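You operate a simulated robot arm through the tools that you are given. There is no shell and no other tool. Be economical: measure what you need, move in short steps, check, and stop when the job is done.

The job below is to be done with a simulated robot arm. You get a single attempt, and the scene is never put back.

## Task
Fetch the blue cloth pad and set it on the counter spot by the press. Then switch the brake lever on. Then take the short orange tube and put it on the grey hinge leaf. Do these in the order given. Set down upright: short orange tube. The brake lever goes to its stop.

It is judged by the outcome, as a careful person would: the job done as asked, and still so three seconds after it is handed in. It fails if anything else is knocked over, pushed out of place, dropped, spilled or broken. Flat cloth is picked up by pressing the open fingertips on it (5 to 10 N) and closing them slowly along it; thin cloth reads only 2 to 8 mm in the jaws.

## Robot
A 6-joint arm with a fingered hand on a trunk, on a base that drives. Base frame: it is fixed to the floor where the robot stands at the start and does not move with it; the origin is under the middle of the robot, x ahead of it, y to its left, z up; the surface under the hand at the start is at about z = 0.85. Units: m, degrees, N and s.
With the tool pointing down near the work surface it reaches from about 0.26 to 0.7 m from the robot's upright axis, wherever it stands. Its first joint turns from -166.0 to 166.0 degrees. Places, roughly: blue cloth pad (8x6x5 cm) [0.5, -0.2, 0.9]; brake lever [-0.1, -3.9, 0.8]; counter spot by the press (20x12 cm) [0.28, 0.66, 0.84]; grey hinge leaf [-4.75, -3.5, 0.75]; short orange tube [-4.75, -3, 1]. Payload 4 kg.
Tool frame: the origin (TCP) lies between the finger pads and is the grasp point; the fingertips stand 0.026 m ahead of it; z points along the fingers, y is the line along which they close. Largest opening 0.148 m; the body of the gripper starts 0.073 m behind the TCP. The gripper is a hand of 3 fingers: y runs from the thumb to the fingers, the wrist lies at [0, 0, -0.239] in the tool frame, and closing takes about 1.5 s.
Orientation is told as [roll, pitch, yaw] about the base's x, y, z axes, in that order, counted from this pose: with the fingers straight down and closing along the base's y, the tool's x points along the base's -x, its y along +y and its z along -z.

## Interface
- The arm moves only by the tool arm_command. Its argument "targets" is a list of rows, each an object of numbers (a shift or turn left out is 0, a gripper value left out holds the last): "x", "y", "z": the shift along the base's x, y, z in units of 200 mm (1.0 is 200 mm); "rx", "ry", "rz": the turn, a rotation vector about the base's x, y, z in units of 120 degrees (1.0 is 120 degrees); "fingers": the finger opening in m, from 0 to 0.148. In form: [{"x": .., "y": .., "z": .., "rx": .., "ry": .., "rz": .., "fingers": ..}, ...]. A call has 1 to 12 rows; each row is the pose to reach, as a shift and turn from the pose commanded when the call began. A call with a number of a shift or a turn outside -1 to 1 is refused whole. Each row takes 0.2 s and may step no farther than 0.05 m and 8.6 degrees from the row before; otherwise, or with a gripper value out of range, the whole call is refused. Where a pose cannot be reached the arm comes as near as it can. A force on the tool above 40 N (or 10 N above the force at the start of the call, whichever is more), or a blocked arm, ends the call early, and 0.2 s more pass. The fingers move at their own pace (about 0.153 m/s each) and stop on an object; they squeeze with about 33 N. The grip force told is the motor's: it shows also when the fingers shut on nothing. Time passes only in rows, and 0.2 s behind the last, so rows that repeat a pose let the fingers close. The reply holds the time, the measured pose of the TCP, the force on the tool along the base axes, the opening and the grip force, in the units named above and with some noise, with the torque about the TCP (base axes, N m) and any sound that the robot's microphone picked up, and new pictures: "views" is both (left out), scene, wrist or none.
- Cameras (640 x 400 px; columns grow to the right, rows downward): "scene" is now at [0.0384, 0.2237, 1.5129]; the picture's right is [0.21, -0.98, 0.00], its down [-0.85, -0.18, -0.50] and it looks along [0.49, 0.10, -0.87] (base axes); focal length 284 px, centre (320, 200). "wrist" rides on the gripper at [0.068, -0.039, -0.09] in the tool frame; the picture's right is [0.50, 0.87, 0.00], its down [-0.66, 0.38, -0.65] and it looks along [-0.57, 0.33, 0.76] (tool axes); focal length 222 px, centre (320, 200).
- raise_lower(by): slides the trunk up (or, below 0, down) by that many m; the arm and the scene camera ride with it, the base frame stays. It gives what a move gives, with no picture.
- roll_base(legs): drives the robot by 1 to 6 legs, each [ahead, left, turn to the left] in m, m and degrees, along the robot's own axes; the way and the turn of a leg run together, so that a leg with both is an arc; at most 1.5 m and 180 degrees a leg. The arm and the cameras ride along, it lands a little off, and it stops where it bumps. It gives what a move gives, and a new picture of the scene camera.
- hand_shape(shape): the hand has 3 fingers and takes this shape, open, in about a second: jaw (thumb against the fingers, like two jaws); tri (thumb and two fingers); tip (a fingertip pinch); poke (one finger out to press); point (the index stretched); flat (the hand flat); cup (the hand cupped); fist (a fist). The gripper value then closes the fingers along that shape, each until it touches; the sizes above hold for jaw. It gives what a move gives, with no picture.
- aim_head(pan, tilt): turns the head with the scene camera to pan (to the left, within 120 degrees either way) and tilt (down, from -29 to 69), counted from straight ahead of the robot. It gives what a move gives, and a new picture of the scene camera.
- point_at(camera, pixels): for up to 12 pixels [column, row] of the newest picture of that camera ("zoom" is the newest enlarged one), the place [x, y, z] in the base frame of the surface seen there, good to about 0.003 m. No time passes.
- enlarge(camera, box): a new picture of the part [left, top, right, bottom] of that camera's present view, enlarged. No time passes.
- close_job(): hands the job in; it is judged then, once.

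Go step by step. Measure first, check grasps and placings, and put right what went wrong. The budget is 110 turns and 260 pictures, counting those below and the enlarged ones. Unless the task says otherwise, let go and move clear before handing in.

The tools are called after "Call:" as a command line: name --argument value ..., lists and objects as JSON in quotes. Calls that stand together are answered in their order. arm_command: Moves the arm, as the interface text tells. Its arguments: {"type":"object","properties":{"targets":{"type":"array"},"views":{"type":"string","enum":["both","scene","wrist","none"]}},"required":["targets"]} The other tools are called the same way: raise_lower (by) slides the trunk up or down; hand_shape (shape) gives the hand a shape; roll_base (legs) drives the base; aim_head (pan, tilt) turns the head that bears the scene camera; point_at (camera, pixels) gives the place of the surface under pixels of a picture; enlarge (camera, box) takes an enlarged picture of a part of a camera's view; close_job () hands the job in.

At the start:

```text
time_s: 0.0
tool_pos: [0.352, 0.2324, 1.0859]
tcp_rot: [0.1, 0.1, 0.0]
ft_force: [0.2, 0.3, -0.1]
ft_torque: [0.03, -0.01, 0.03]
finger_gap: 0.1479
grasp_force: 0.0
shape: jaw
trunk travel left (down, up): [-0.275, 0.042]
robot x, y, heading: [0.0014, -0.0004, 0.0]
head pan, tilt: [11.9, 60.2]
```

scene: 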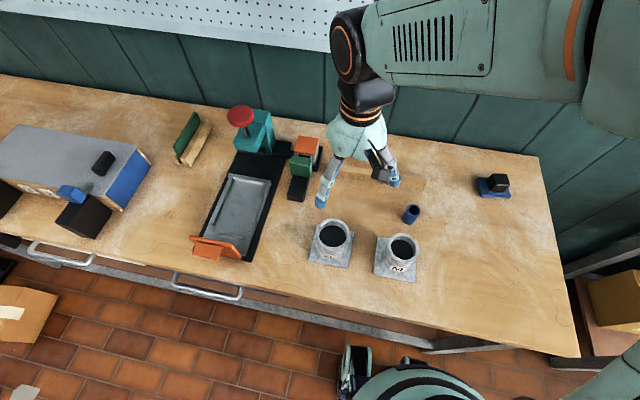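
wrist: 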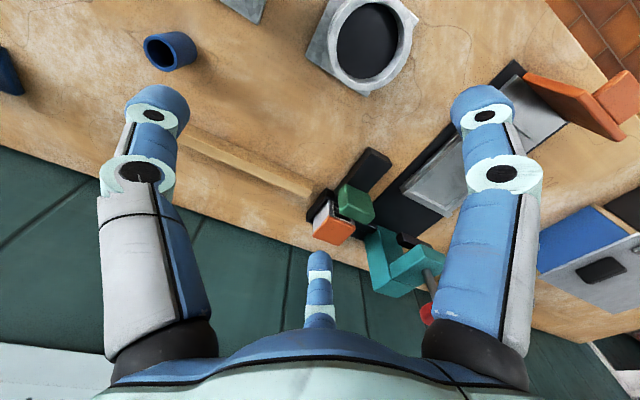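

The scene shows a blue thing with a dark block near pixel (493,186), the likely cloth pad, and a press near (240,180). I enlarge both and measure.

Call:
enlarge --camera "scene" --box '[440, 150, 540, 220]'

Call:
enlarge --camera "scene" --box '[0, 80, 340, 290]'

Call:
point_at --camera "scene" --pixels '[[493, 187], [498, 182], [482, 184], [510, 195], [240, 205], [210, 250], [188, 140], [165, 180], [411, 214], [270, 200], [150, 220], [300, 170]]'

```text
5.71 times, centred on (490, 185) of scene
```

zoom: 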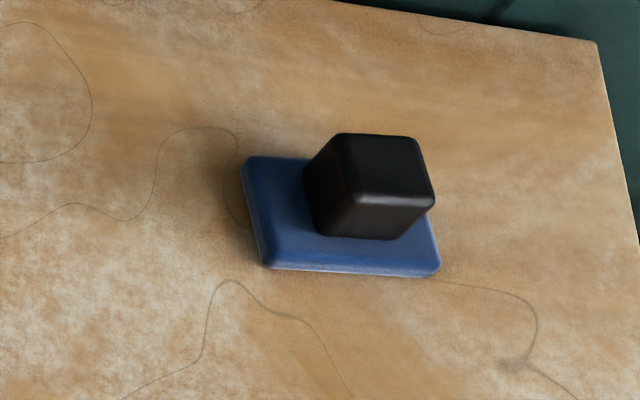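

```text
1.88 times, centred on (170, 185) of scene
```

zoom: 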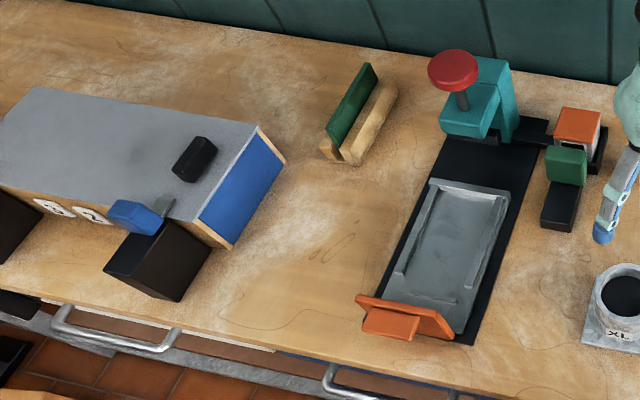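

```text
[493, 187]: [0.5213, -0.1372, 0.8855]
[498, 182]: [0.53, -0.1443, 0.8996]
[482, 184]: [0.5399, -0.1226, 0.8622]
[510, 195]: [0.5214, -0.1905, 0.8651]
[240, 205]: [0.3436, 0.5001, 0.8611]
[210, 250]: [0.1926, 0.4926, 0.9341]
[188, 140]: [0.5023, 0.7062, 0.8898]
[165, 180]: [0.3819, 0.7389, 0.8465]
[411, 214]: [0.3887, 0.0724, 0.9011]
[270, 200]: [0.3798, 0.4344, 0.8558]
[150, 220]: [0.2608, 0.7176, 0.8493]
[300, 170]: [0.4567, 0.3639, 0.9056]
```

The pad is a blue base with a dark block on top (zoom (370,190)), a good handle. I measure its edges closely.

Call:
enlarge --camera "scene" --box '[440, 150, 540, 220]'

Call:
point_at --camera "zoom" --pixels '[[346, 140], [410, 142], [428, 195], [358, 192], [385, 165], [265, 258], [430, 265], [250, 165], [320, 232], [390, 232], [330, 320], [300, 162]]'

Call:
enlarge --camera "scene" --box '[110, 150, 230, 260]'

```text
5.71 times, centred on (490, 185) of scene
```

zoom: 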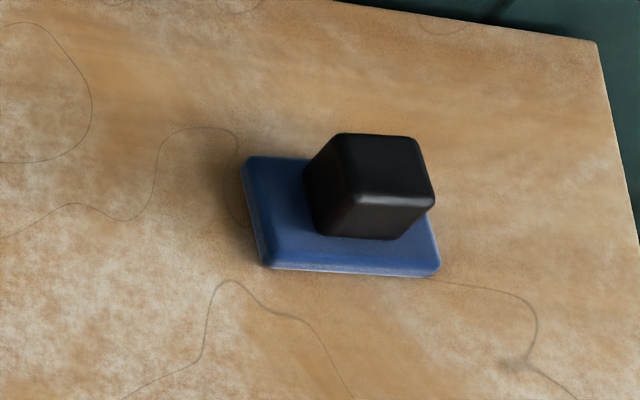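

```text
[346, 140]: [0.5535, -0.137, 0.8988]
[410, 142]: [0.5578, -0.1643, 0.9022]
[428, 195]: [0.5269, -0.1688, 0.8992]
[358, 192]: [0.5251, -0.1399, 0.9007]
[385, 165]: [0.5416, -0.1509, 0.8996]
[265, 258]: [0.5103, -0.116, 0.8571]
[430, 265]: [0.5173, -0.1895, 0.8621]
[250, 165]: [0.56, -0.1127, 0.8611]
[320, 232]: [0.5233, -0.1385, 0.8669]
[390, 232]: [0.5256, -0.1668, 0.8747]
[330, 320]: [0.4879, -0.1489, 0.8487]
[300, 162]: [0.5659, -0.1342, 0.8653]
```

```text
3.64 times, centred on (170, 205) of scene
```

zoom: 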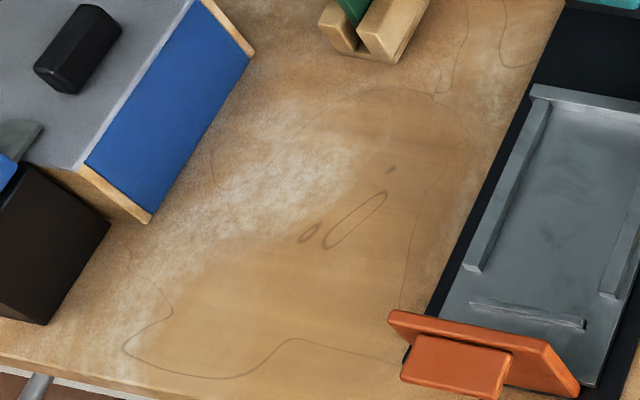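

Block top is centred near (0.541,-0.152,0.900), yaw about 5°, ~3.5 cm wide. I move toward it high up and check the target spot surface in the latest zoom.

Call:
point_at --camera "zoom" --pixels '[[340, 230], [150, 340], [250, 300], [400, 130], [430, 250], [200, 200], [400, 330], [330, 370], [255, 60], [150, 218], [530, 90], [395, 315]]'

Call:
arm_command --targets '[{"x": 0.16, "y": -0.16, "rz": 0.02}, {"x": 0.32, "y": -0.32, "rz": 0.045}, {"x": 0.48, "y": -0.48, "rz": 0.045}, {"x": 0.64, "y": -0.64, "rz": 0.045}, {"x": 0.8, "y": -0.8, "rz": 0.045}, {"x": 0.945, "y": -0.96, "rz": 0.045}]' --views "none"

```text
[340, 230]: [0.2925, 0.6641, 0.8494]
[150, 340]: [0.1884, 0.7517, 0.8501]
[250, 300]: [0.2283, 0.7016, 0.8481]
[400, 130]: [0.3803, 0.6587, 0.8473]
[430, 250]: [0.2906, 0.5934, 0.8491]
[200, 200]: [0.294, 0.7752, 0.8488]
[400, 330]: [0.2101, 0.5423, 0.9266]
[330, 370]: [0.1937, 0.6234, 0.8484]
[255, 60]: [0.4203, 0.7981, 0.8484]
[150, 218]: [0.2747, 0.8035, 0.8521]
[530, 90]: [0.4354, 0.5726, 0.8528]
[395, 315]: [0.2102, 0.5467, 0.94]
```

```text
time_s: 1.4
tool_pos: [0.5418, 0.037, 1.0883]
tcp_rot: [0.0, 0.0, 5.4]
ft_force: [-0.2, 0.0, -0.2]
ft_torque: [0.01, 0.04, -0.01]
finger_gap: 0.1476
grasp_force: 0.1
shape: jaw
trunk travel left (down, up): [-0.275, 0.042]
robot x, y, heading: [-0.0019, -0.0001, 0.4]
head pan, tilt: [11.9, 60.2]
```

At (0.542,0.037,1.088). Continue over the block and lower to 0.96.

Call:
arm_command --targets '[{"y": -0.2, "z": -0.1, "fingers": 0.09}, {"y": -0.4, "z": -0.2}, {"y": -0.6, "z": -0.3}, {"y": -0.8, "z": -0.4}, {"y": -0.945, "z": -0.5}, {"y": -0.945, "z": -0.6}]'

```text
time_s: 2.8
tool_pos: [0.5414, -0.1484, 0.9676]
tcp_rot: [0.1, 0.1, 5.4]
ft_force: [0.0, -0.7, -0.5]
ft_torque: [-0.01, -0.03, 0.06]
finger_gap: 0.0904
grasp_force: 0.0
shape: jaw
trunk travel left (down, up): [-0.275, 0.042]
robot x, y, heading: [0.0025, 0.0001, -0.1]
head pan, tilt: [11.9, 60.2]
```

scene: 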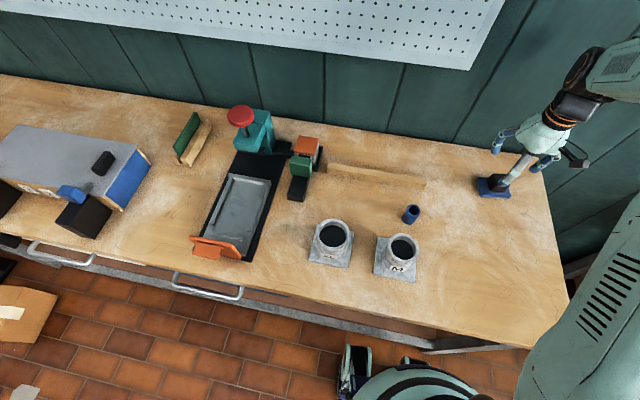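
wrist: 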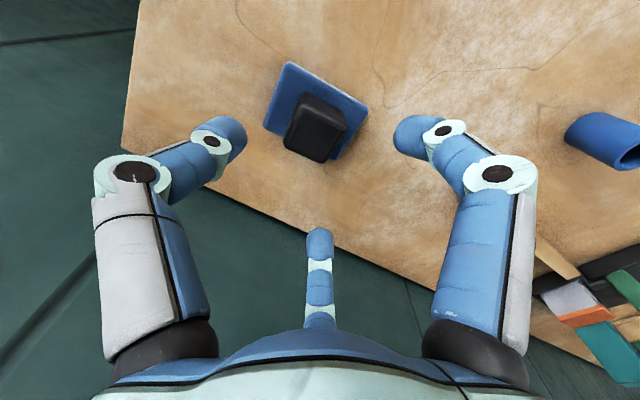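

The block (wrist pixel (316,128)) sits between the fingers. Lower to TCP 0.897 and close.

Call:
arm_command --targets '[{"y": -0.018, "z": -0.12}, {"y": -0.018, "z": -0.24}, {"y": -0.018, "z": -0.353}, {"y": -0.018, "z": -0.353, "fingers": 0.02}, {"y": -0.018, "z": -0.353}, {"y": -0.018, "z": -0.353}, {"y": -0.018, "z": -0.353}, {"y": -0.018, "z": -0.353}, {"y": -0.018, "z": -0.353}, {"y": -0.018, "z": -0.353}]'

```text
time_s: 5.0
tool_pos: [0.5413, -0.1529, 0.8953]
tcp_rot: [0.0, -0.1, 5.4]
ft_force: [-0.4, 0.8, -0.7]
ft_torque: [-0.04, 0.01, -0.02]
finger_gap: 0.0358
grasp_force: 32.7
shape: jaw
trunk travel left (down, up): [-0.275, 0.042]
robot x, y, heading: [0.0006, 0.0007, 0.1]
head pan, tilt: [11.9, 60.2]
```

scene: 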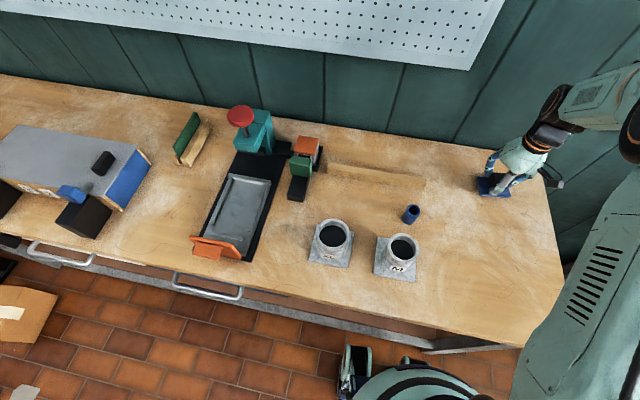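
wrist: 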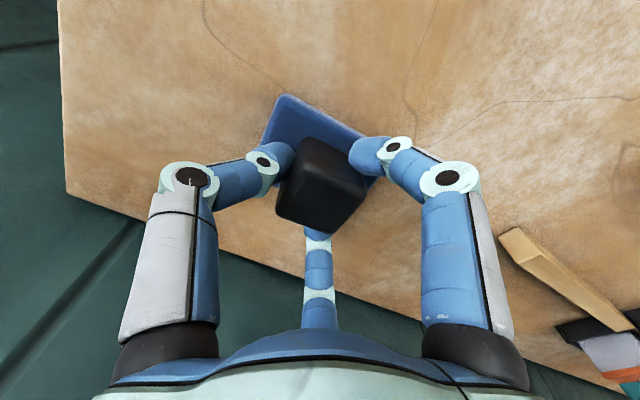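

Gripped (gap 0.036, 32.7 N). I lift it and check the press knob's height for the path.

Call:
point_at --camera "scene" --pixels '[[240, 115], [305, 145], [335, 235], [188, 120], [103, 160], [40, 160], [210, 245], [344, 350], [150, 262], [80, 255]]'

Call:
arm_command --targets '[{"z": 0.1}, {"z": 0.3}, {"z": 0.5}, {"z": 0.7}, {"z": 0.9}, {"z": 1.0}]'

```text
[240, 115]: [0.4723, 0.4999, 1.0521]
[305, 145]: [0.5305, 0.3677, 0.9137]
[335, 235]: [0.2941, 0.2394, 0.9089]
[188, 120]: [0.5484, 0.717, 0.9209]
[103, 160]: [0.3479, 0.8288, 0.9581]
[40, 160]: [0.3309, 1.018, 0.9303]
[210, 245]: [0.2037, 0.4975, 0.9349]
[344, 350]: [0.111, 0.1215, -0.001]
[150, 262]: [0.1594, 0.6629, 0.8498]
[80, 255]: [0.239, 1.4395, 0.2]
```

```text
time_s: 6.4
tool_pos: [0.5435, -0.1516, 1.0947]
tcp_rot: [-0.1, 0.0, 5.4]
ft_force: [0.7, -1.0, -0.1]
ft_torque: [0.0, -0.02, 0.01]
finger_gap: 0.0356
grasp_force: 33.7
shape: jaw
trunk travel left (down, up): [-0.275, 0.042]
robot x, y, heading: [0.0013, 0.0011, 0.0]
head pan, tilt: [11.9, 60.2]
```

scene: 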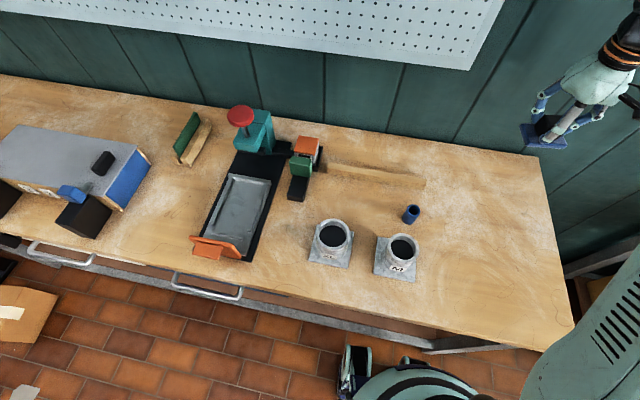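
wrist: 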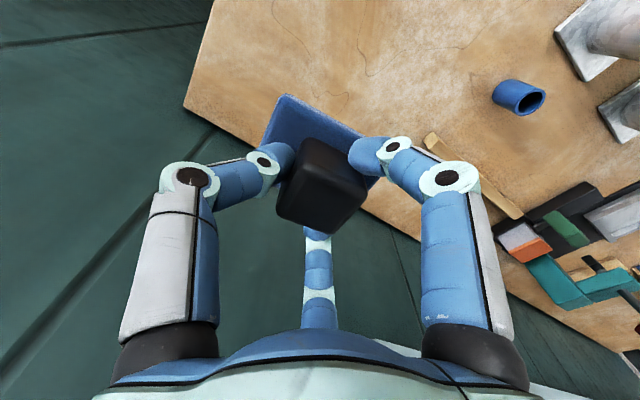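

The pad hangs securely and level. I shift the base 0.12 m left to bring the spot well in reach, then swing the arm over.

Call:
roll_base --legs '[[0, 0.12, 0]]'

Call:
arm_command --targets '[{"x": -0.16, "y": 0.16}, {"x": -0.32, "y": 0.32}, {"x": -0.48, "y": 0.48}, {"x": -0.64, "y": 0.64}, {"x": -0.8, "y": 0.8}, {"x": -0.95, "y": 0.96}]' --views "none"

```text
time_s: 8.1
tool_pos: [0.5435, -0.0327, 1.0949]
tcp_rot: [0.1, 0.0, 5.5]
ft_force: [0.9, 1.1, -0.3]
ft_torque: [-0.02, 0.0, -0.01]
finger_gap: 0.0356
grasp_force: 33.0
shape: jaw
trunk travel left (down, up): [-0.275, 0.042]
robot x, y, heading: [0.0011, 0.1168, 0.2]
head pan, tilt: [11.9, 60.2]
```

scene: 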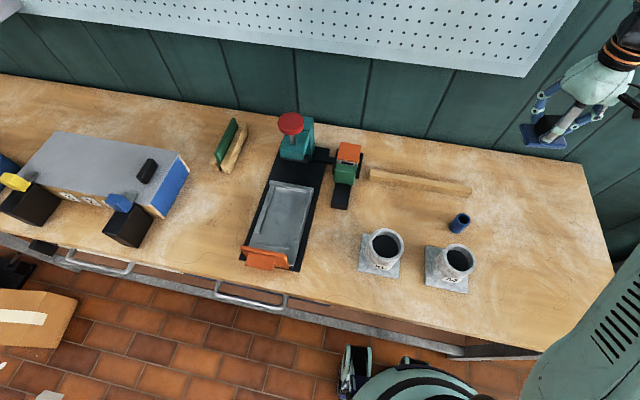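

```text
time_s: 9.5
tool_pos: [0.3524, 0.1594, 1.0963]
tcp_rot: [0.0, 0.0, 5.4]
ft_force: [0.3, 0.0, -0.2]
ft_torque: [-0.02, -0.02, -0.01]
finger_gap: 0.0356
grasp_force: 33.0
shape: jaw
trunk travel left (down, up): [-0.275, 0.042]
robot x, y, heading: [0.0017, 0.1184, 0.2]
head pan, tilt: [11.9, 60.2]
```

Now at (0.352,0.159,1.096). Continue along y, keeping clear of the press knob (x 0.47), toward (0.28,0.66).

Call:
arm_command --targets '[{"y": 0.2}, {"y": 0.4}, {"y": 0.6}, {"y": 0.8}, {"y": 1.0}]' --views "none"

Call:
arm_command --targets '[{"x": -0.04, "y": 0.2}, {"x": -0.1, "y": 0.4}, {"x": -0.17, "y": 0.6}, {"x": -0.25, "y": 0.8}, {"x": -0.32, "y": 1.0}]' --views "none"

Call:
arm_command --targets '[{"x": -0.04, "y": 0.2, "z": -0.1}, {"x": -0.04, "y": 0.4, "z": -0.2}, {"x": -0.04, "y": 0.5, "z": -0.3}, {"x": -0.04, "y": 0.5, "z": -0.5}, {"x": -0.04, "y": 0.5, "z": -0.7}]'

```text
time_s: 10.7
tool_pos: [0.352, 0.3603, 1.098]
tcp_rot: [0.0, 0.0, 5.5]
ft_force: [1.6, -0.4, 0.0]
ft_torque: [0.0, 0.01, 0.02]
finger_gap: 0.0355
grasp_force: 33.4
shape: jaw
trunk travel left (down, up): [-0.275, 0.042]
robot x, y, heading: [0.0003, 0.1126, 0.3]
head pan, tilt: [11.9, 60.2]
```

```text
time_s: 11.9
tool_pos: [0.2886, 0.558, 1.0951]
tcp_rot: [-0.1, 0.0, 5.4]
ft_force: [1.2, 0.7, -0.5]
ft_torque: [0.01, -0.01, -0.01]
finger_gap: 0.0352
grasp_force: 33.1
shape: jaw
trunk travel left (down, up): [-0.275, 0.042]
robot x, y, heading: [0.0015, 0.1188, 0.0]
head pan, tilt: [11.9, 60.2]
```

```text
time_s: 13.1
tool_pos: [0.28, 0.6569, 0.954]
tcp_rot: [0.1, 0.0, 5.5]
ft_force: [-0.3, 0.2, 0.3]
ft_torque: [-0.01, -0.02, 0.02]
finger_gap: 0.0352
grasp_force: 32.9
shape: jaw
trunk travel left (down, up): [-0.275, 0.042]
robot x, y, heading: [-0.002, 0.1148, 0.2]
head pan, tilt: [11.9, 60.2]
```

scene: 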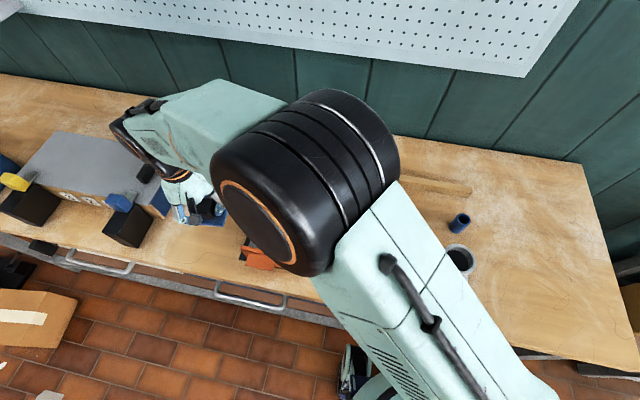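
wrist: 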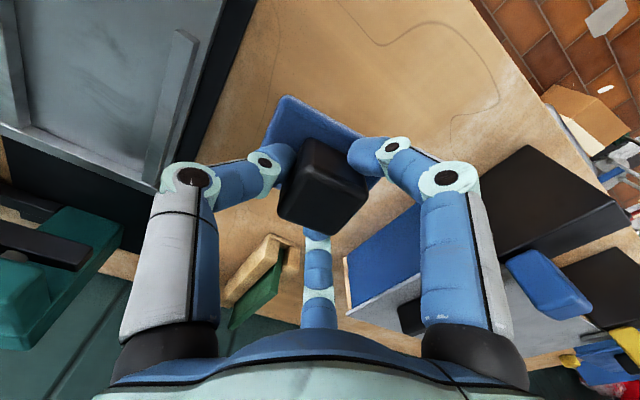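

Over the spot; pad is clear of the box and press. Lower to contact.

Call:
arm_command --targets '[{"z": -0.12}, {"z": -0.22}, {"z": -0.27}, {"z": -0.29}, {"z": -0.3}]' --views "wrist"

```text
time_s: 14.3
tool_pos: [0.2803, 0.6591, 0.8951]
tcp_rot: [0.0, 0.0, 5.5]
ft_force: [0.6, -0.3, -0.7]
ft_torque: [-0.03, 0.0, -0.05]
finger_gap: 0.0354
grasp_force: 33.1
shape: jaw
trunk travel left (down, up): [-0.275, 0.042]
robot x, y, heading: [-0.0014, 0.1162, -0.1]
head pan, tilt: [11.9, 60.2]
```

wrist: 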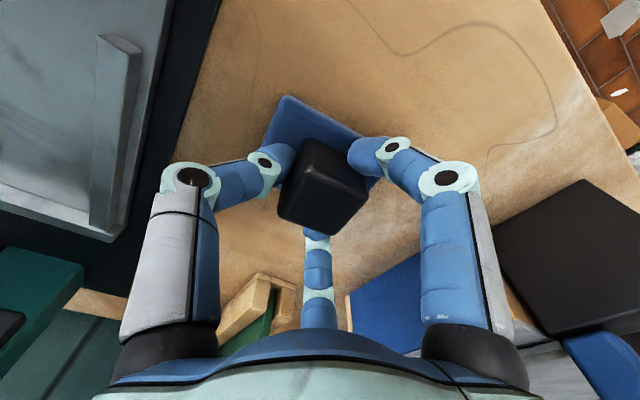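

No contact force yet; step down finely, then release once touching.

Call:
arm_command --targets '[{"z": -0.005}, {"z": -0.01}, {"z": -0.015}, {"z": -0.015}]' --views "none"

```text
time_s: 15.3
tool_pos: [0.2802, 0.6595, 0.893]
tcp_rot: [0.2, 0.0, 5.5]
ft_force: [0.7, 2.0, 9.6]
ft_torque: [0.14, -0.06, 0.04]
finger_gap: 0.0355
grasp_force: 32.9
shape: jaw
trunk travel left (down, up): [-0.275, 0.042]
robot x, y, heading: [-0.0006, 0.118, 0.2]
head pan, tilt: [11.9, 60.2]
```

Contact at 9.6 N. Open the fingers modestly and rise.

Call:
arm_command --targets '[{"fingers": 0.075}, {"z": 0.01}, {"z": 0.01}, {"z": 0.1}, {"z": 0.3}, {"z": 0.5}, {"z": 0.7}, {"z": 0.9}, {"z": 1.0}]'

```text
time_s: 17.3
tool_pos: [0.2796, 0.6578, 1.0945]
tcp_rot: [0.0, 0.0, 5.5]
ft_force: [-0.7, 0.1, 0.2]
ft_torque: [-0.01, 0.0, -0.04]
finger_gap: 0.0748
grasp_force: 0.0
shape: jaw
trunk travel left (down, up): [-0.275, 0.042]
robot x, y, heading: [-0.0028, 0.1165, -0.1]
head pan, tilt: [11.9, 60.2]
```

scene: 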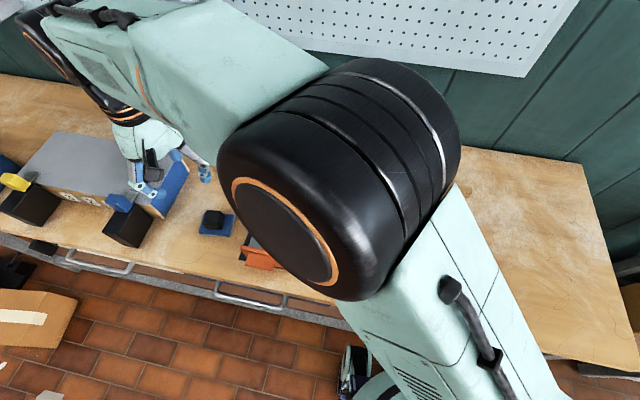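
wrist: 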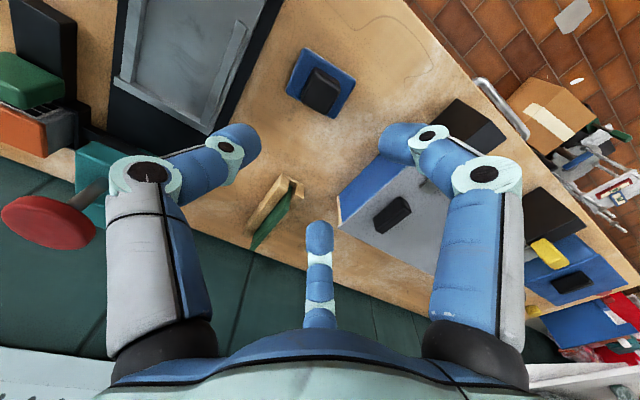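

The pad stands on the spot (scene (217,222)). I retract the arm in front of the robot and look toward the lever area (right).

Call:
arm_command --targets '[{"x": 0.08, "y": -0.2}, {"x": 0.16, "y": -0.4}, {"x": 0.24, "y": -0.6}, {"x": 0.32, "y": -0.8}, {"x": 0.36, "y": -1.0}]' --views "none"

Call:
arm_command --targets '[{"y": -0.2}, {"y": -0.4}, {"y": -0.6}, {"y": -0.8}, {"y": -1.0}]' --views "none"

Call:
aim_head --pan -95 --tilt 20

```text
time_s: 18.5
tool_pos: [0.3543, 0.4537, 1.0925]
tcp_rot: [0.2, 0.0, 5.5]
ft_force: [-0.2, 0.1, -0.3]
ft_torque: [-0.01, 0.0, -0.03]
finger_gap: 0.0746
grasp_force: 0.0
shape: jaw
trunk travel left (down, up): [-0.275, 0.042]
robot x, y, heading: [0.001, 0.1169, 0.0]
head pan, tilt: [11.9, 60.2]
```

```text
time_s: 19.7
tool_pos: [0.353, 0.2565, 1.0904]
tcp_rot: [0.0, 0.0, 5.6]
ft_force: [-0.3, 0.0, -0.1]
ft_torque: [0.03, 0.0, -0.02]
finger_gap: 0.0745
grasp_force: 0.0
shape: jaw
trunk travel left (down, up): [-0.275, 0.042]
robot x, y, heading: [-0.0027, 0.1187, 0.2]
head pan, tilt: [11.9, 60.2]
```

```text
time_s: 21.5
tool_pos: [0.3538, 0.259, 1.0921]
tcp_rot: [0.1, -0.1, 5.5]
ft_force: [-0.5, -0.1, -0.3]
ft_torque: [0.04, 0.01, 0.01]
finger_gap: 0.0747
grasp_force: 0.0
shape: jaw
trunk travel left (down, up): [-0.275, 0.042]
robot x, y, heading: [-0.0001, 0.1175, 0.3]
head pan, tilt: [-95.0, 20.0]
```

scene: 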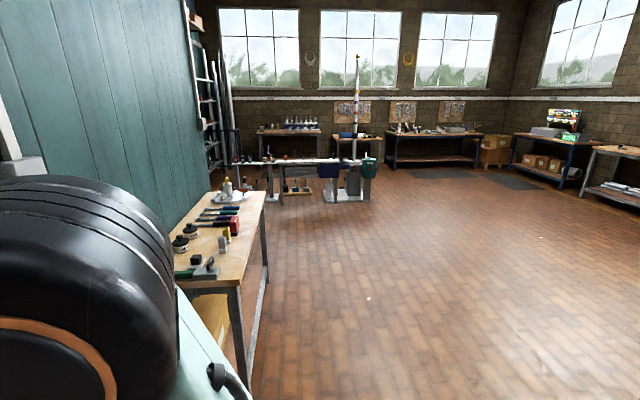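

A bench with a vise-like teal thing stands at (370,170), at about the lever's place. Enlarge and measure.

Call:
enlarge --camera "scene" --box '[220, 90, 420, 215]'

Call:
point_at --camera "zoom" --pixels '[[485, 250], [400, 250], [300, 225], [100, 230], [450, 220], [440, 340], [200, 340], [500, 340], [350, 300], [430, 130]]'

Call:
point_at --camera "scene" --pixels '[[236, 290], [262, 195], [265, 290], [350, 250], [450, 200], [520, 260], [590, 350], [300, 395]]'

```text
3.20 times, centred on (320, 152) of scene
```

zoom: 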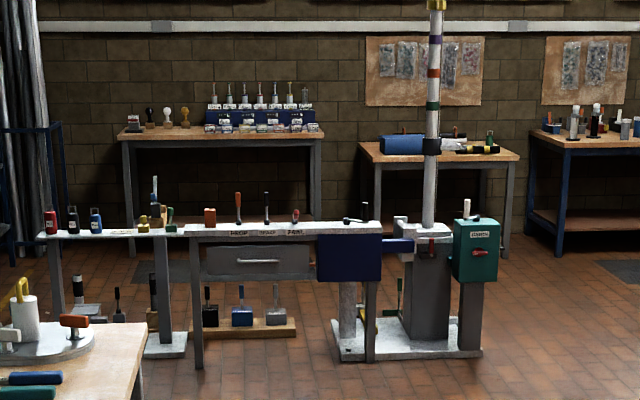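

```text
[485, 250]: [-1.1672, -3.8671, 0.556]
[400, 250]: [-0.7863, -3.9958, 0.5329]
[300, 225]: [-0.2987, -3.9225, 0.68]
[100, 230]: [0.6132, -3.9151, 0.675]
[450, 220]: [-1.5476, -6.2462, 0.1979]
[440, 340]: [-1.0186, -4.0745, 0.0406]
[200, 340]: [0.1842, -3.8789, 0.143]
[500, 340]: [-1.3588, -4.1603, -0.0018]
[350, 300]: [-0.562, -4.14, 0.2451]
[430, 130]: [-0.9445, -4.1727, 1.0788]
```

```text
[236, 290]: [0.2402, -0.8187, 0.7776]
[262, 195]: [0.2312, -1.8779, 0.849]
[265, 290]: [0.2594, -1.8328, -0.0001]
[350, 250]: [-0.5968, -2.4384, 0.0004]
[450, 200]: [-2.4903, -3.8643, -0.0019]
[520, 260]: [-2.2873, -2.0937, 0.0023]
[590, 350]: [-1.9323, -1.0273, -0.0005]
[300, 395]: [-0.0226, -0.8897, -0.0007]
```

Three labelled levers sit on the grey bench at y≈-3.9. I back off from the counter, turn right, and drive partway while keeping clear of the side table.

Call:
roll_base --legs '[[-0.45, 0, 0], [0, 0, -90], [1.4, 0, 0], [1.0, 0, 0]]'

Call:
aim_head --pan 0 --tilt 35

```text
time_s: 39.1
tool_pos: [-0.1718, -2.5776, 1.091]
tcp_rot: [0.0, -0.1, -81.8]
ft_force: [-0.2, 1.0, 0.8]
ft_torque: [0.02, 0.0, 0.01]
finger_gap: 0.0746
grasp_force: 0.1
shape: jaw
trunk travel left (down, up): [-0.275, 0.042]
robot x, y, heading: [-0.3317, -2.2303, -87.1]
head pan, tilt: [-95.0, 20.0]
```

scene: 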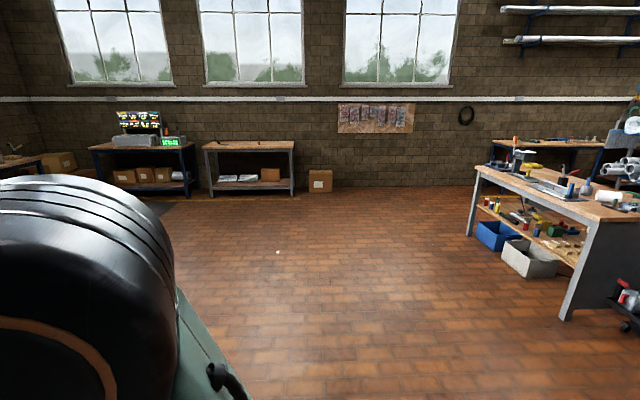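

```text
time_s: 40.8
tool_pos: [-0.174, -2.5762, 1.0914]
tcp_rot: [0.0, 0.0, -81.7]
ft_force: [-0.1, 0.6, 0.3]
ft_torque: [0.02, 0.0, -0.02]
finger_gap: 0.0744
grasp_force: 0.1
shape: jaw
trunk travel left (down, up): [-0.275, 0.042]
robot x, y, heading: [-0.3306, -2.2288, -87.0]
head pan, tilt: [0.0, 35.0]
```

scene: 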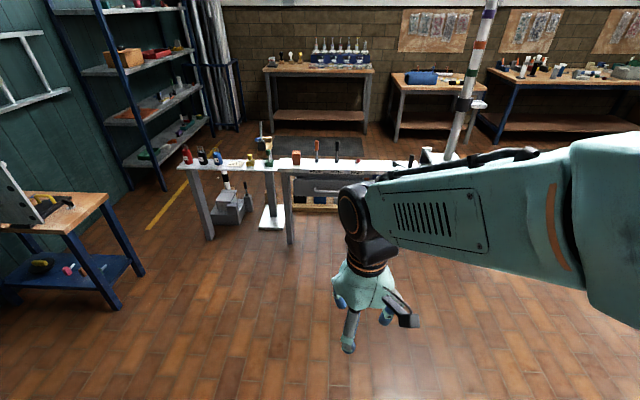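

Heading -87°. Correct it, shift toward x≈-0.1, and go ahead 0.95 m, then look at the levers closely.

Call:
roll_base --legs '[[0, 0, -2.9], [0.95, 0.2, 0]]'

Call:
aim_head --pan 10 --tilt 50

```text
time_s: 46.4
tool_pos: [-0.0088, -3.5719, 1.0919]
tcp_rot: [-0.1, 0.0, -86.0]
ft_force: [1.0, -0.4, 0.6]
ft_torque: [0.0, 0.02, -0.02]
finger_gap: 0.0746
grasp_force: 0.0
shape: jaw
trunk travel left (down, up): [-0.275, 0.042]
robot x, y, heading: [-0.141, -3.2131, -91.5]
head pan, tilt: [0.0, 35.0]
```

scene: 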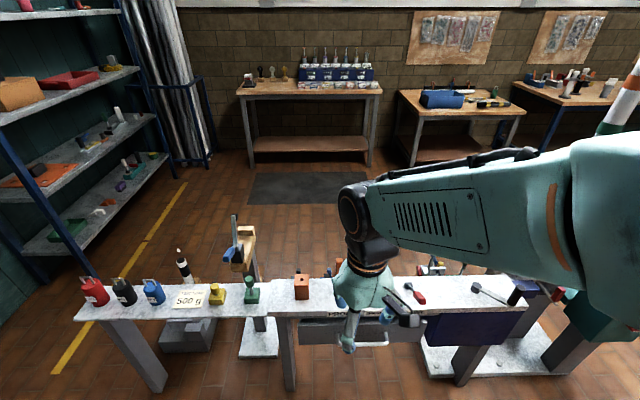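

```text
time_s: 47.2
tool_pos: [-0.0087, -3.5716, 1.0917]
tcp_rot: [0.0, 0.0, -86.1]
ft_force: [-0.3, 0.4, 0.1]
ft_torque: [-0.01, -0.04, 0.03]
finger_gap: 0.0747
grasp_force: 0.0
shape: jaw
trunk travel left (down, up): [-0.275, 0.042]
robot x, y, heading: [-0.1386, -3.2117, -91.3]
head pan, tilt: [10.0, 50.0]
```

scene: 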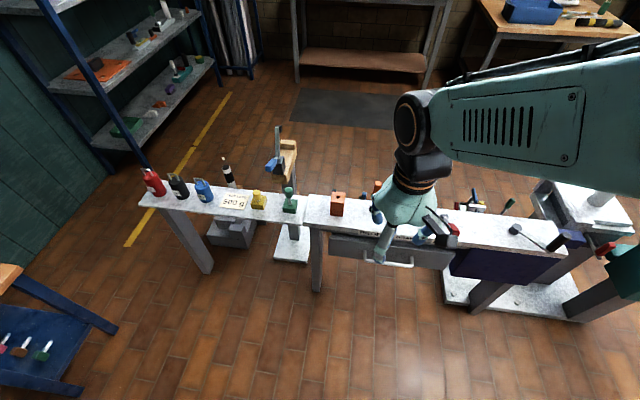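

The hand hides the levers; I move it to the right (−x) and view with both cameras.

Call:
arm_command --targets '[{"x": -0.2}, {"x": -0.4}, {"x": -0.6}, {"x": -0.8}, {"x": -1.0}]' --views "none"

Call:
arm_command --targets '[{"x": -0.2}, {"x": -0.4}, {"x": -0.6}, {"x": -0.8}, {"x": -1.0}]'

```text
time_s: 48.4
tool_pos: [-0.2082, -3.5711, 1.0906]
tcp_rot: [0.0, 0.0, -86.1]
ft_force: [-0.8, -0.7, 0.7]
ft_torque: [0.01, -0.02, 0.01]
finger_gap: 0.0746
grasp_force: 0.1
shape: jaw
trunk travel left (down, up): [-0.275, 0.042]
robot x, y, heading: [-0.1403, -3.2158, -91.5]
head pan, tilt: [10.0, 50.0]
```

```text
time_s: 49.6
tool_pos: [-0.4107, -3.572, 1.0916]
tcp_rot: [0.0, 0.0, -86.1]
ft_force: [0.2, -0.1, -0.8]
ft_torque: [0.04, 0.0, -0.02]
finger_gap: 0.0748
grasp_force: 0.1
shape: jaw
trunk travel left (down, up): [-0.275, 0.042]
robot x, y, heading: [-0.1405, -3.2151, -91.8]
head pan, tilt: [10.0, 50.0]
```

scene: 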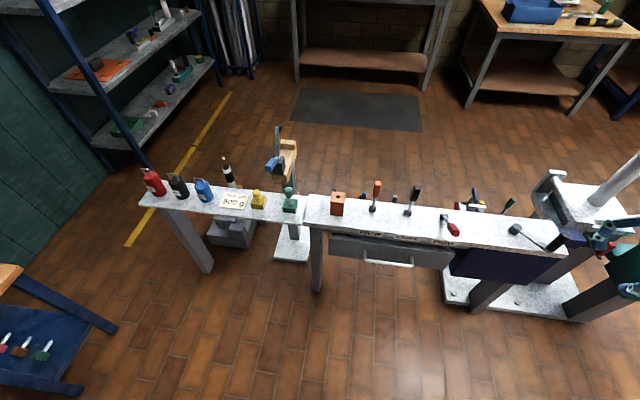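
wrist: 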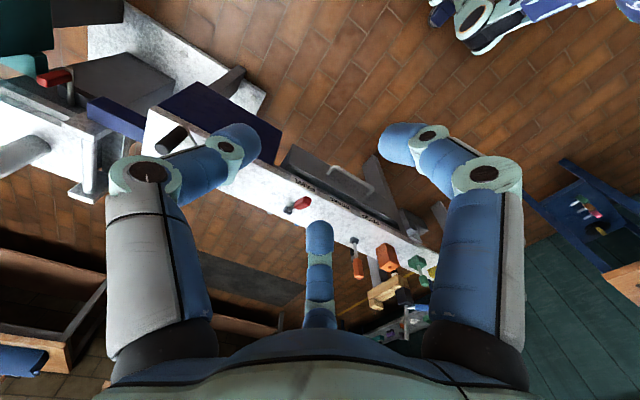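

Call:
enlarge --camera "scene" --box '[350, 170, 470, 250]'

Call:
point_at --camera "zoom" --pixels '[[145, 70], [120, 200], [350, 100], [310, 225], [490, 250], [580, 300], [540, 270], [100, 340], [340, 370], [500, 400]]'

Call:
enlarge --camera "wrist" --box '[260, 160, 420, 260]'

```text
5.00 times, centred on (410, 210) of scene
```

zoom: 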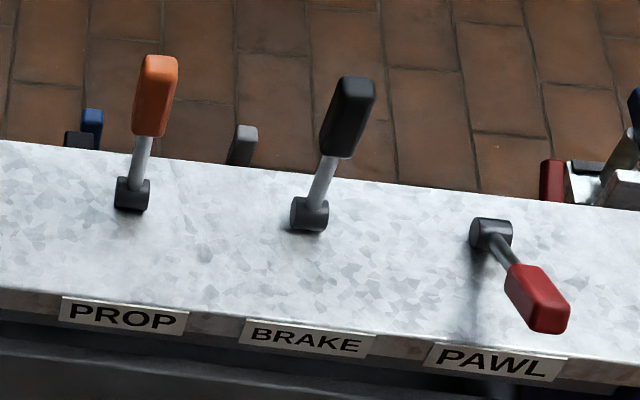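

```text
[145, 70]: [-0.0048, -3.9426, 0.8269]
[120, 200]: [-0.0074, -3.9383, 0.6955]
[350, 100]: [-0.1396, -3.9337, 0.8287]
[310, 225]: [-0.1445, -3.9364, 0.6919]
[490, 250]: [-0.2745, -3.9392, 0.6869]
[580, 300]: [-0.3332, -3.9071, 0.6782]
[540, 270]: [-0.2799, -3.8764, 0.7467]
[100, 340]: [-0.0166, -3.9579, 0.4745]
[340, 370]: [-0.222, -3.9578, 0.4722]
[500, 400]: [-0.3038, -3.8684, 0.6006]
```

```text
4.00 times, centred on (340, 210) of wrist
```

zoom: 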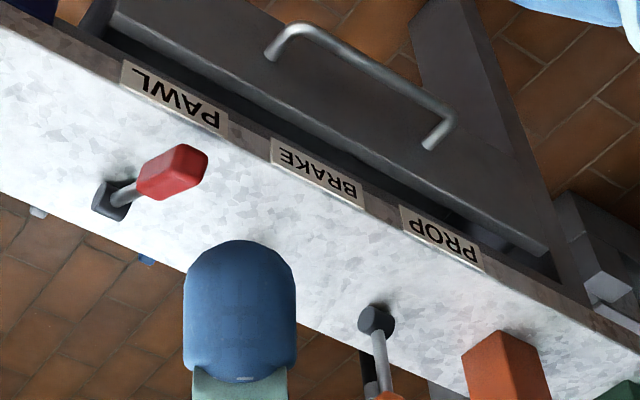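

Labels read PROP, BRAKE, PAWL; brake (black grip) stands up, pawl leans to the front. I look closer for on/off marks and exact tilt.

Call:
enlarge --camera "scene" --box '[395, 180, 435, 245]'

Call:
point_at --camera "zoom" --pixels '[[340, 45], [360, 60], [345, 120], [295, 160], [310, 140], [270, 190], [260, 260], [260, 330], [260, 30], [300, 195]]'

Call:
enlarge --camera "scene" --box '[300, 170, 600, 320]'

```text
6.15 times, centred on (415, 212) of scene
```

zoom: 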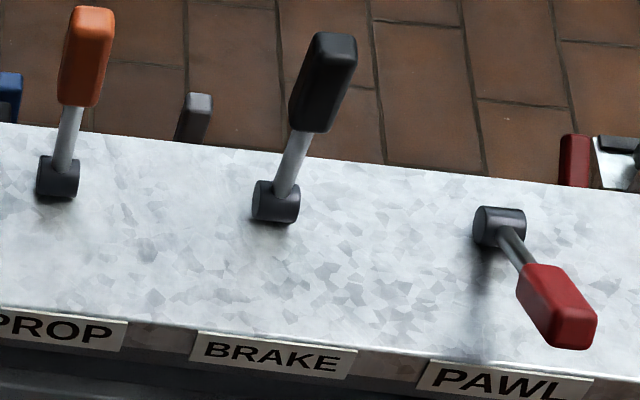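

```text
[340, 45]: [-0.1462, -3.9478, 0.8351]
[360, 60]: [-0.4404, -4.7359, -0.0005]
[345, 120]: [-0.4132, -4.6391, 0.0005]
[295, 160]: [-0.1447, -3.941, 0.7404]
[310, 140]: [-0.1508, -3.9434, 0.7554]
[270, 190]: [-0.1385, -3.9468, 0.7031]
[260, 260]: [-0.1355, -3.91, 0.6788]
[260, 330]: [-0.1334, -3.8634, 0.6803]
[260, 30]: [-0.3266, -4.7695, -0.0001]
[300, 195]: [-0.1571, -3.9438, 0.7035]
```

```text
2.13 times, centred on (450, 245) of scene
```

zoom: 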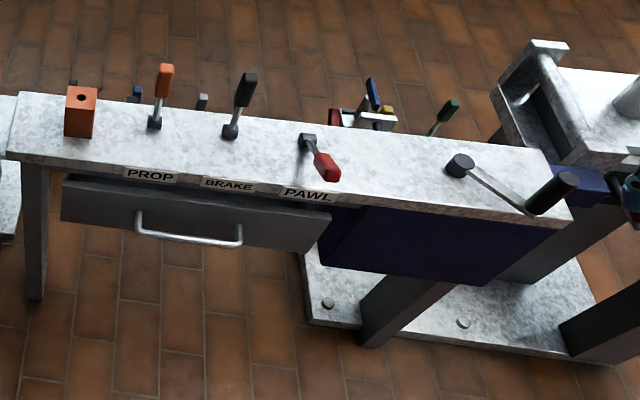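

The brake lever is nearly upright (pivot ≈(-0.147,-3.95,0.695), grip z 0.745–0.835); its throw must be forward like the pawl's. I drive 0.25 m nearer, with the hand brought back over centre and the trunk lowered 0.1.

Call:
roll_base --legs '[[0.25, 0, 1.5]]'

Call:
arm_command --targets '[{"x": 0.2}, {"x": 0.4}, {"x": 0.6}, {"x": 0.8}, {"x": 1.0}]' --views "none"

Call:
raise_lower --by -0.1

```text
time_s: 51.4
tool_pos: [-0.402, -3.8325, 1.0929]
tcp_rot: [0.1, -0.1, -84.4]
ft_force: [-0.6, -0.6, -0.6]
ft_torque: [0.07, -0.01, 0.03]
finger_gap: 0.0746
grasp_force: 0.0
shape: jaw
trunk travel left (down, up): [-0.275, 0.042]
robot x, y, heading: [-0.1441, -3.4679, -89.9]
head pan, tilt: [10.0, 50.0]
```

scene: 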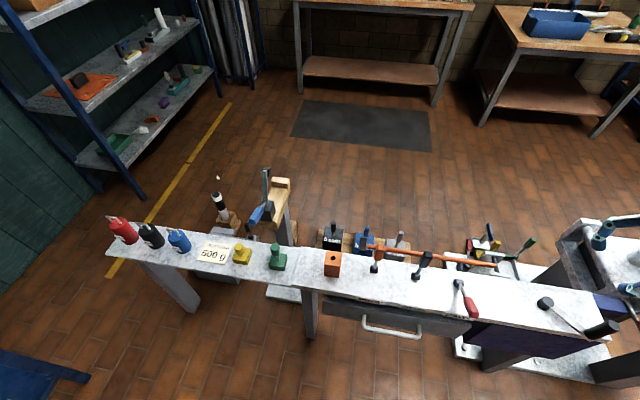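

```text
time_s: 52.6
tool_pos: [-0.2017, -3.8287, 1.0911]
tcp_rot: [0.0, 0.0, -84.4]
ft_force: [-0.5, 0.7, -0.1]
ft_torque: [0.01, 0.02, -0.04]
finger_gap: 0.0747
grasp_force: 0.0
shape: jaw
trunk travel left (down, up): [-0.275, 0.042]
robot x, y, heading: [-0.1389, -3.465, -89.6]
head pan, tilt: [10.0, 50.0]
```

```text
time_s: 53.9
tool_pos: [-0.2023, -3.8309, 0.9919]
tcp_rot: [-0.1, 0.0, -84.4]
ft_force: [0.4, 0.2, -0.4]
ft_torque: [0.01, -0.02, -0.01]
finger_gap: 0.0744
grasp_force: 0.0
shape: jaw
trunk travel left (down, up): [-0.175, 0.142]
robot x, y, heading: [-0.1435, -3.4649, -89.9]
head pan, tilt: [10.0, 50.0]
```

Now take a fresh close look at the lever from here.

Call:
arm_command --targets '[{"rz": -0.047}]'

```text
time_s: 54.3
tool_pos: [-0.2023, -3.8309, 0.9916]
tcp_rot: [0.1, 0.0, -90.0]
ft_force: [-0.2, 1.6, 0.0]
ft_torque: [0.0, 0.05, -0.01]
finger_gap: 0.0745
grasp_force: 0.2
shape: jaw
trunk travel left (down, up): [-0.175, 0.142]
robot x, y, heading: [-0.1447, -3.4648, -90.0]
head pan, tilt: [10.0, 50.0]
```

scene: 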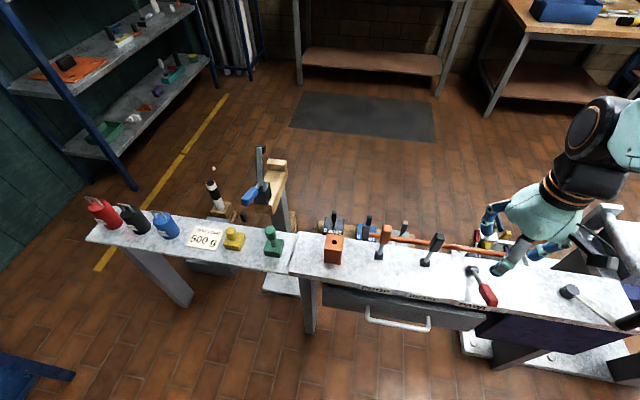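
wrist: 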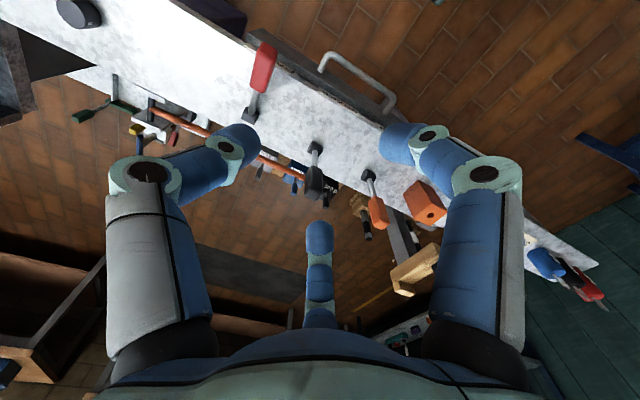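

Call:
enlarge --camera "scene" --box '[400, 215, 480, 275]'

Call:
point_at --camera "zoom" --pixels '[[305, 155], [320, 160], [285, 200], [265, 250], [240, 310], [195, 350], [225, 375], [290, 160], [310, 215], [225, 340]]'

Call:
enlarge --camera "wrist" --box '[260, 120, 400, 220]'

Call:
point_at --camera "zoom" --pixels '[[240, 330], [230, 270], [265, 270], [250, 240], [260, 180], [250, 140], [250, 300], [240, 350]]'

```text
6.67 times, centred on (440, 245) of scene
```

zoom: 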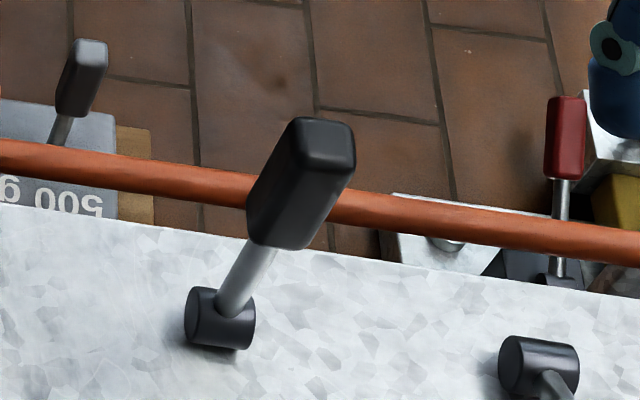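

```text
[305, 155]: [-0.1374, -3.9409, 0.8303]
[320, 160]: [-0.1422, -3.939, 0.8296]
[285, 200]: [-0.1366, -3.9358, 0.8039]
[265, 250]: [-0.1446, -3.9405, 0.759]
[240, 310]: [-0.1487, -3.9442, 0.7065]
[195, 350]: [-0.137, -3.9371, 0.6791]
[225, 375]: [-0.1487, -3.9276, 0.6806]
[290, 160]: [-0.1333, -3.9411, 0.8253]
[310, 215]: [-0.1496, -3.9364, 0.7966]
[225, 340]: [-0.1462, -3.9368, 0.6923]
```

```text
4.00 times, centred on (330, 170) of wrist
```

zoom: 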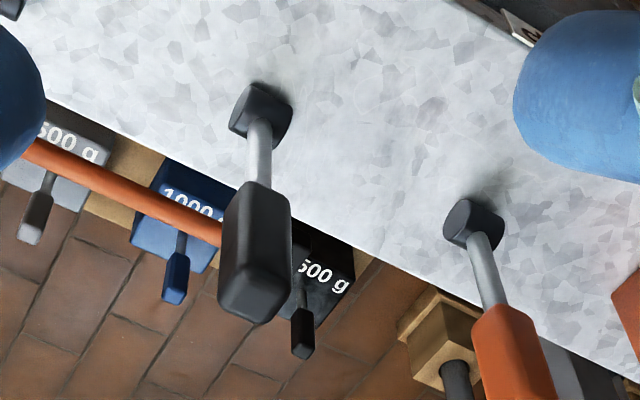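

```text
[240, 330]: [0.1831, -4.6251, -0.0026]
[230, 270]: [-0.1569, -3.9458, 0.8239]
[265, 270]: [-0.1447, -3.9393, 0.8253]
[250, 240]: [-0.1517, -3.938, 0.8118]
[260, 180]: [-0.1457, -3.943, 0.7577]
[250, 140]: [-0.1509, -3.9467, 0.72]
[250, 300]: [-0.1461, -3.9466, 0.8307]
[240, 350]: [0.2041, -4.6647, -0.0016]
```

Grip centre ≈(-0.146,-3.948,0.79), 2.5 cm wide. I check the orange rail behind and move over the lever.

Call:
point_at --camera "scene" --pixels '[[405, 239], [465, 248], [487, 285], [480, 278], [470, 270], [386, 238]]'

Call:
arm_command --targets '[{"x": 0.15, "y": -0.15}, {"x": 0.281, "y": -0.3}, {"x": 0.281, "y": -0.45}, {"x": 0.281, "y": -0.585}, {"x": 0.281, "y": -0.585, "z": -0.2}, {"x": 0.281, "y": -0.585, "z": -0.4}]'

```text
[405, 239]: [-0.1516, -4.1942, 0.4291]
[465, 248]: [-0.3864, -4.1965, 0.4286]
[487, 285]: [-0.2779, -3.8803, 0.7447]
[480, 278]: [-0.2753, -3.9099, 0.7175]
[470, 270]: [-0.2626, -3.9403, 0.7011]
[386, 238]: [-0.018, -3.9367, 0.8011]
```

```text
time_s: 55.7
tool_pos: [-0.1481, -3.9516, 0.9138]
tcp_rot: [0.0, 0.0, -90.0]
ft_force: [-0.8, 0.4, 0.9]
ft_torque: [0.02, 0.01, 0.0]
finger_gap: 0.0746
grasp_force: 0.2
shape: jaw
trunk travel left (down, up): [-0.175, 0.142]
robot x, y, heading: [-0.1436, -3.4613, -90.0]
head pan, tilt: [10.0, 50.0]
```

scene: 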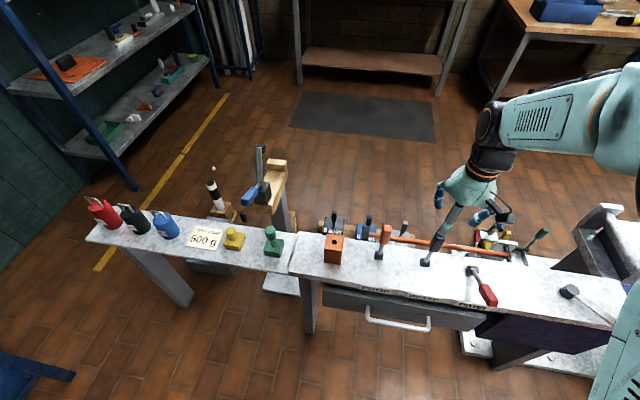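
wrist: 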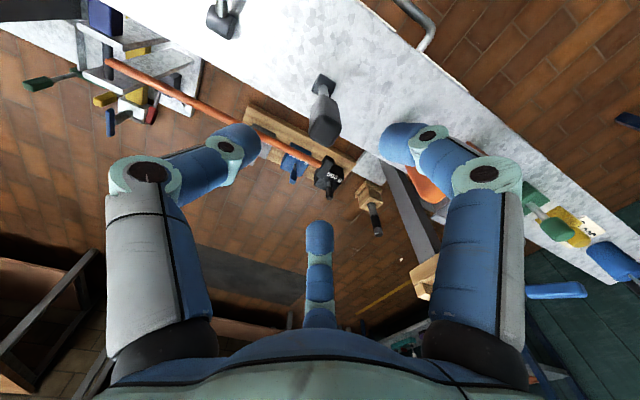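

Hand is aligned above the grip. Descend to z 0.79 and close gently on the sides.

Call:
arm_command --targets '[{"x": 0.01, "y": 0.018, "z": -0.15}, {"x": 0.01, "y": 0.018, "z": -0.3}, {"x": 0.01, "y": 0.018, "z": -0.45}, {"x": 0.01, "y": 0.018, "z": -0.62}, {"x": 0.01, "y": 0.018, "z": -0.62, "fingers": 0.02}, {"x": 0.01, "y": 0.018, "z": -0.62}, {"x": 0.01, "y": 0.018, "z": -0.62}, {"x": 0.01, "y": 0.018, "z": -0.62}, {"x": 0.01, "y": 0.018, "z": -0.62}]'

```text
time_s: 57.7
tool_pos: [-0.1434, -3.9459, 0.787]
tcp_rot: [-0.1, 0.1, -90.0]
ft_force: [-4.2, -1.4, -8.0]
ft_torque: [-0.07, 0.15, -0.02]
finger_gap: 0.0212
grasp_force: 32.9
shape: jaw
trunk travel left (down, up): [-0.175, 0.142]
robot x, y, heading: [-0.1433, -3.4656, -89.9]
head pan, tilt: [10.0, 50.0]
```

scene: 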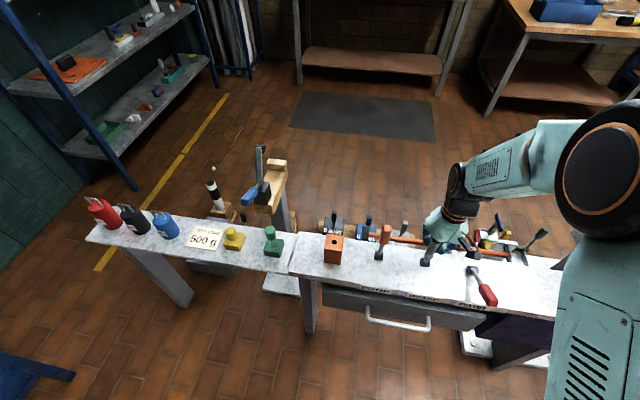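
wrist: 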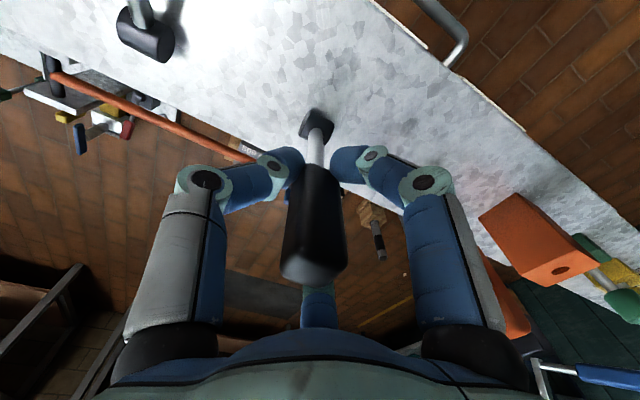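

Gripped (gap 0.021). Start following the arc forward to 20° and check the forces.

Call:
arm_command --targets '[{"y": 0.041, "z": -0.002}, {"y": 0.082, "z": -0.007}, {"y": 0.122, "z": -0.016}, {"y": 0.161, "z": -0.028}]' --views "scene"

```text
time_s: 58.7
tool_pos: [-0.1431, -3.9143, 0.7813]
tcp_rot: [0.0, 0.1, -90.0]
ft_force: [-7.2, -20.9, -31.4]
ft_torque: [-0.7, 0.31, 0.17]
finger_gap: 0.0196
grasp_force: 33.1
shape: jaw
trunk travel left (down, up): [-0.175, 0.142]
robot x, y, heading: [-0.1424, -3.4625, -89.7]
head pan, tilt: [10.0, 50.0]
```

scene: 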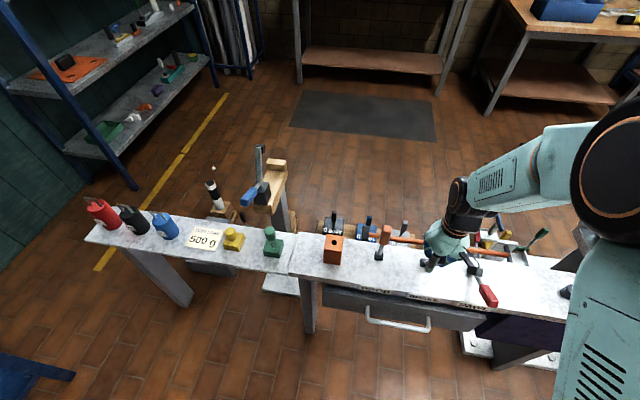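

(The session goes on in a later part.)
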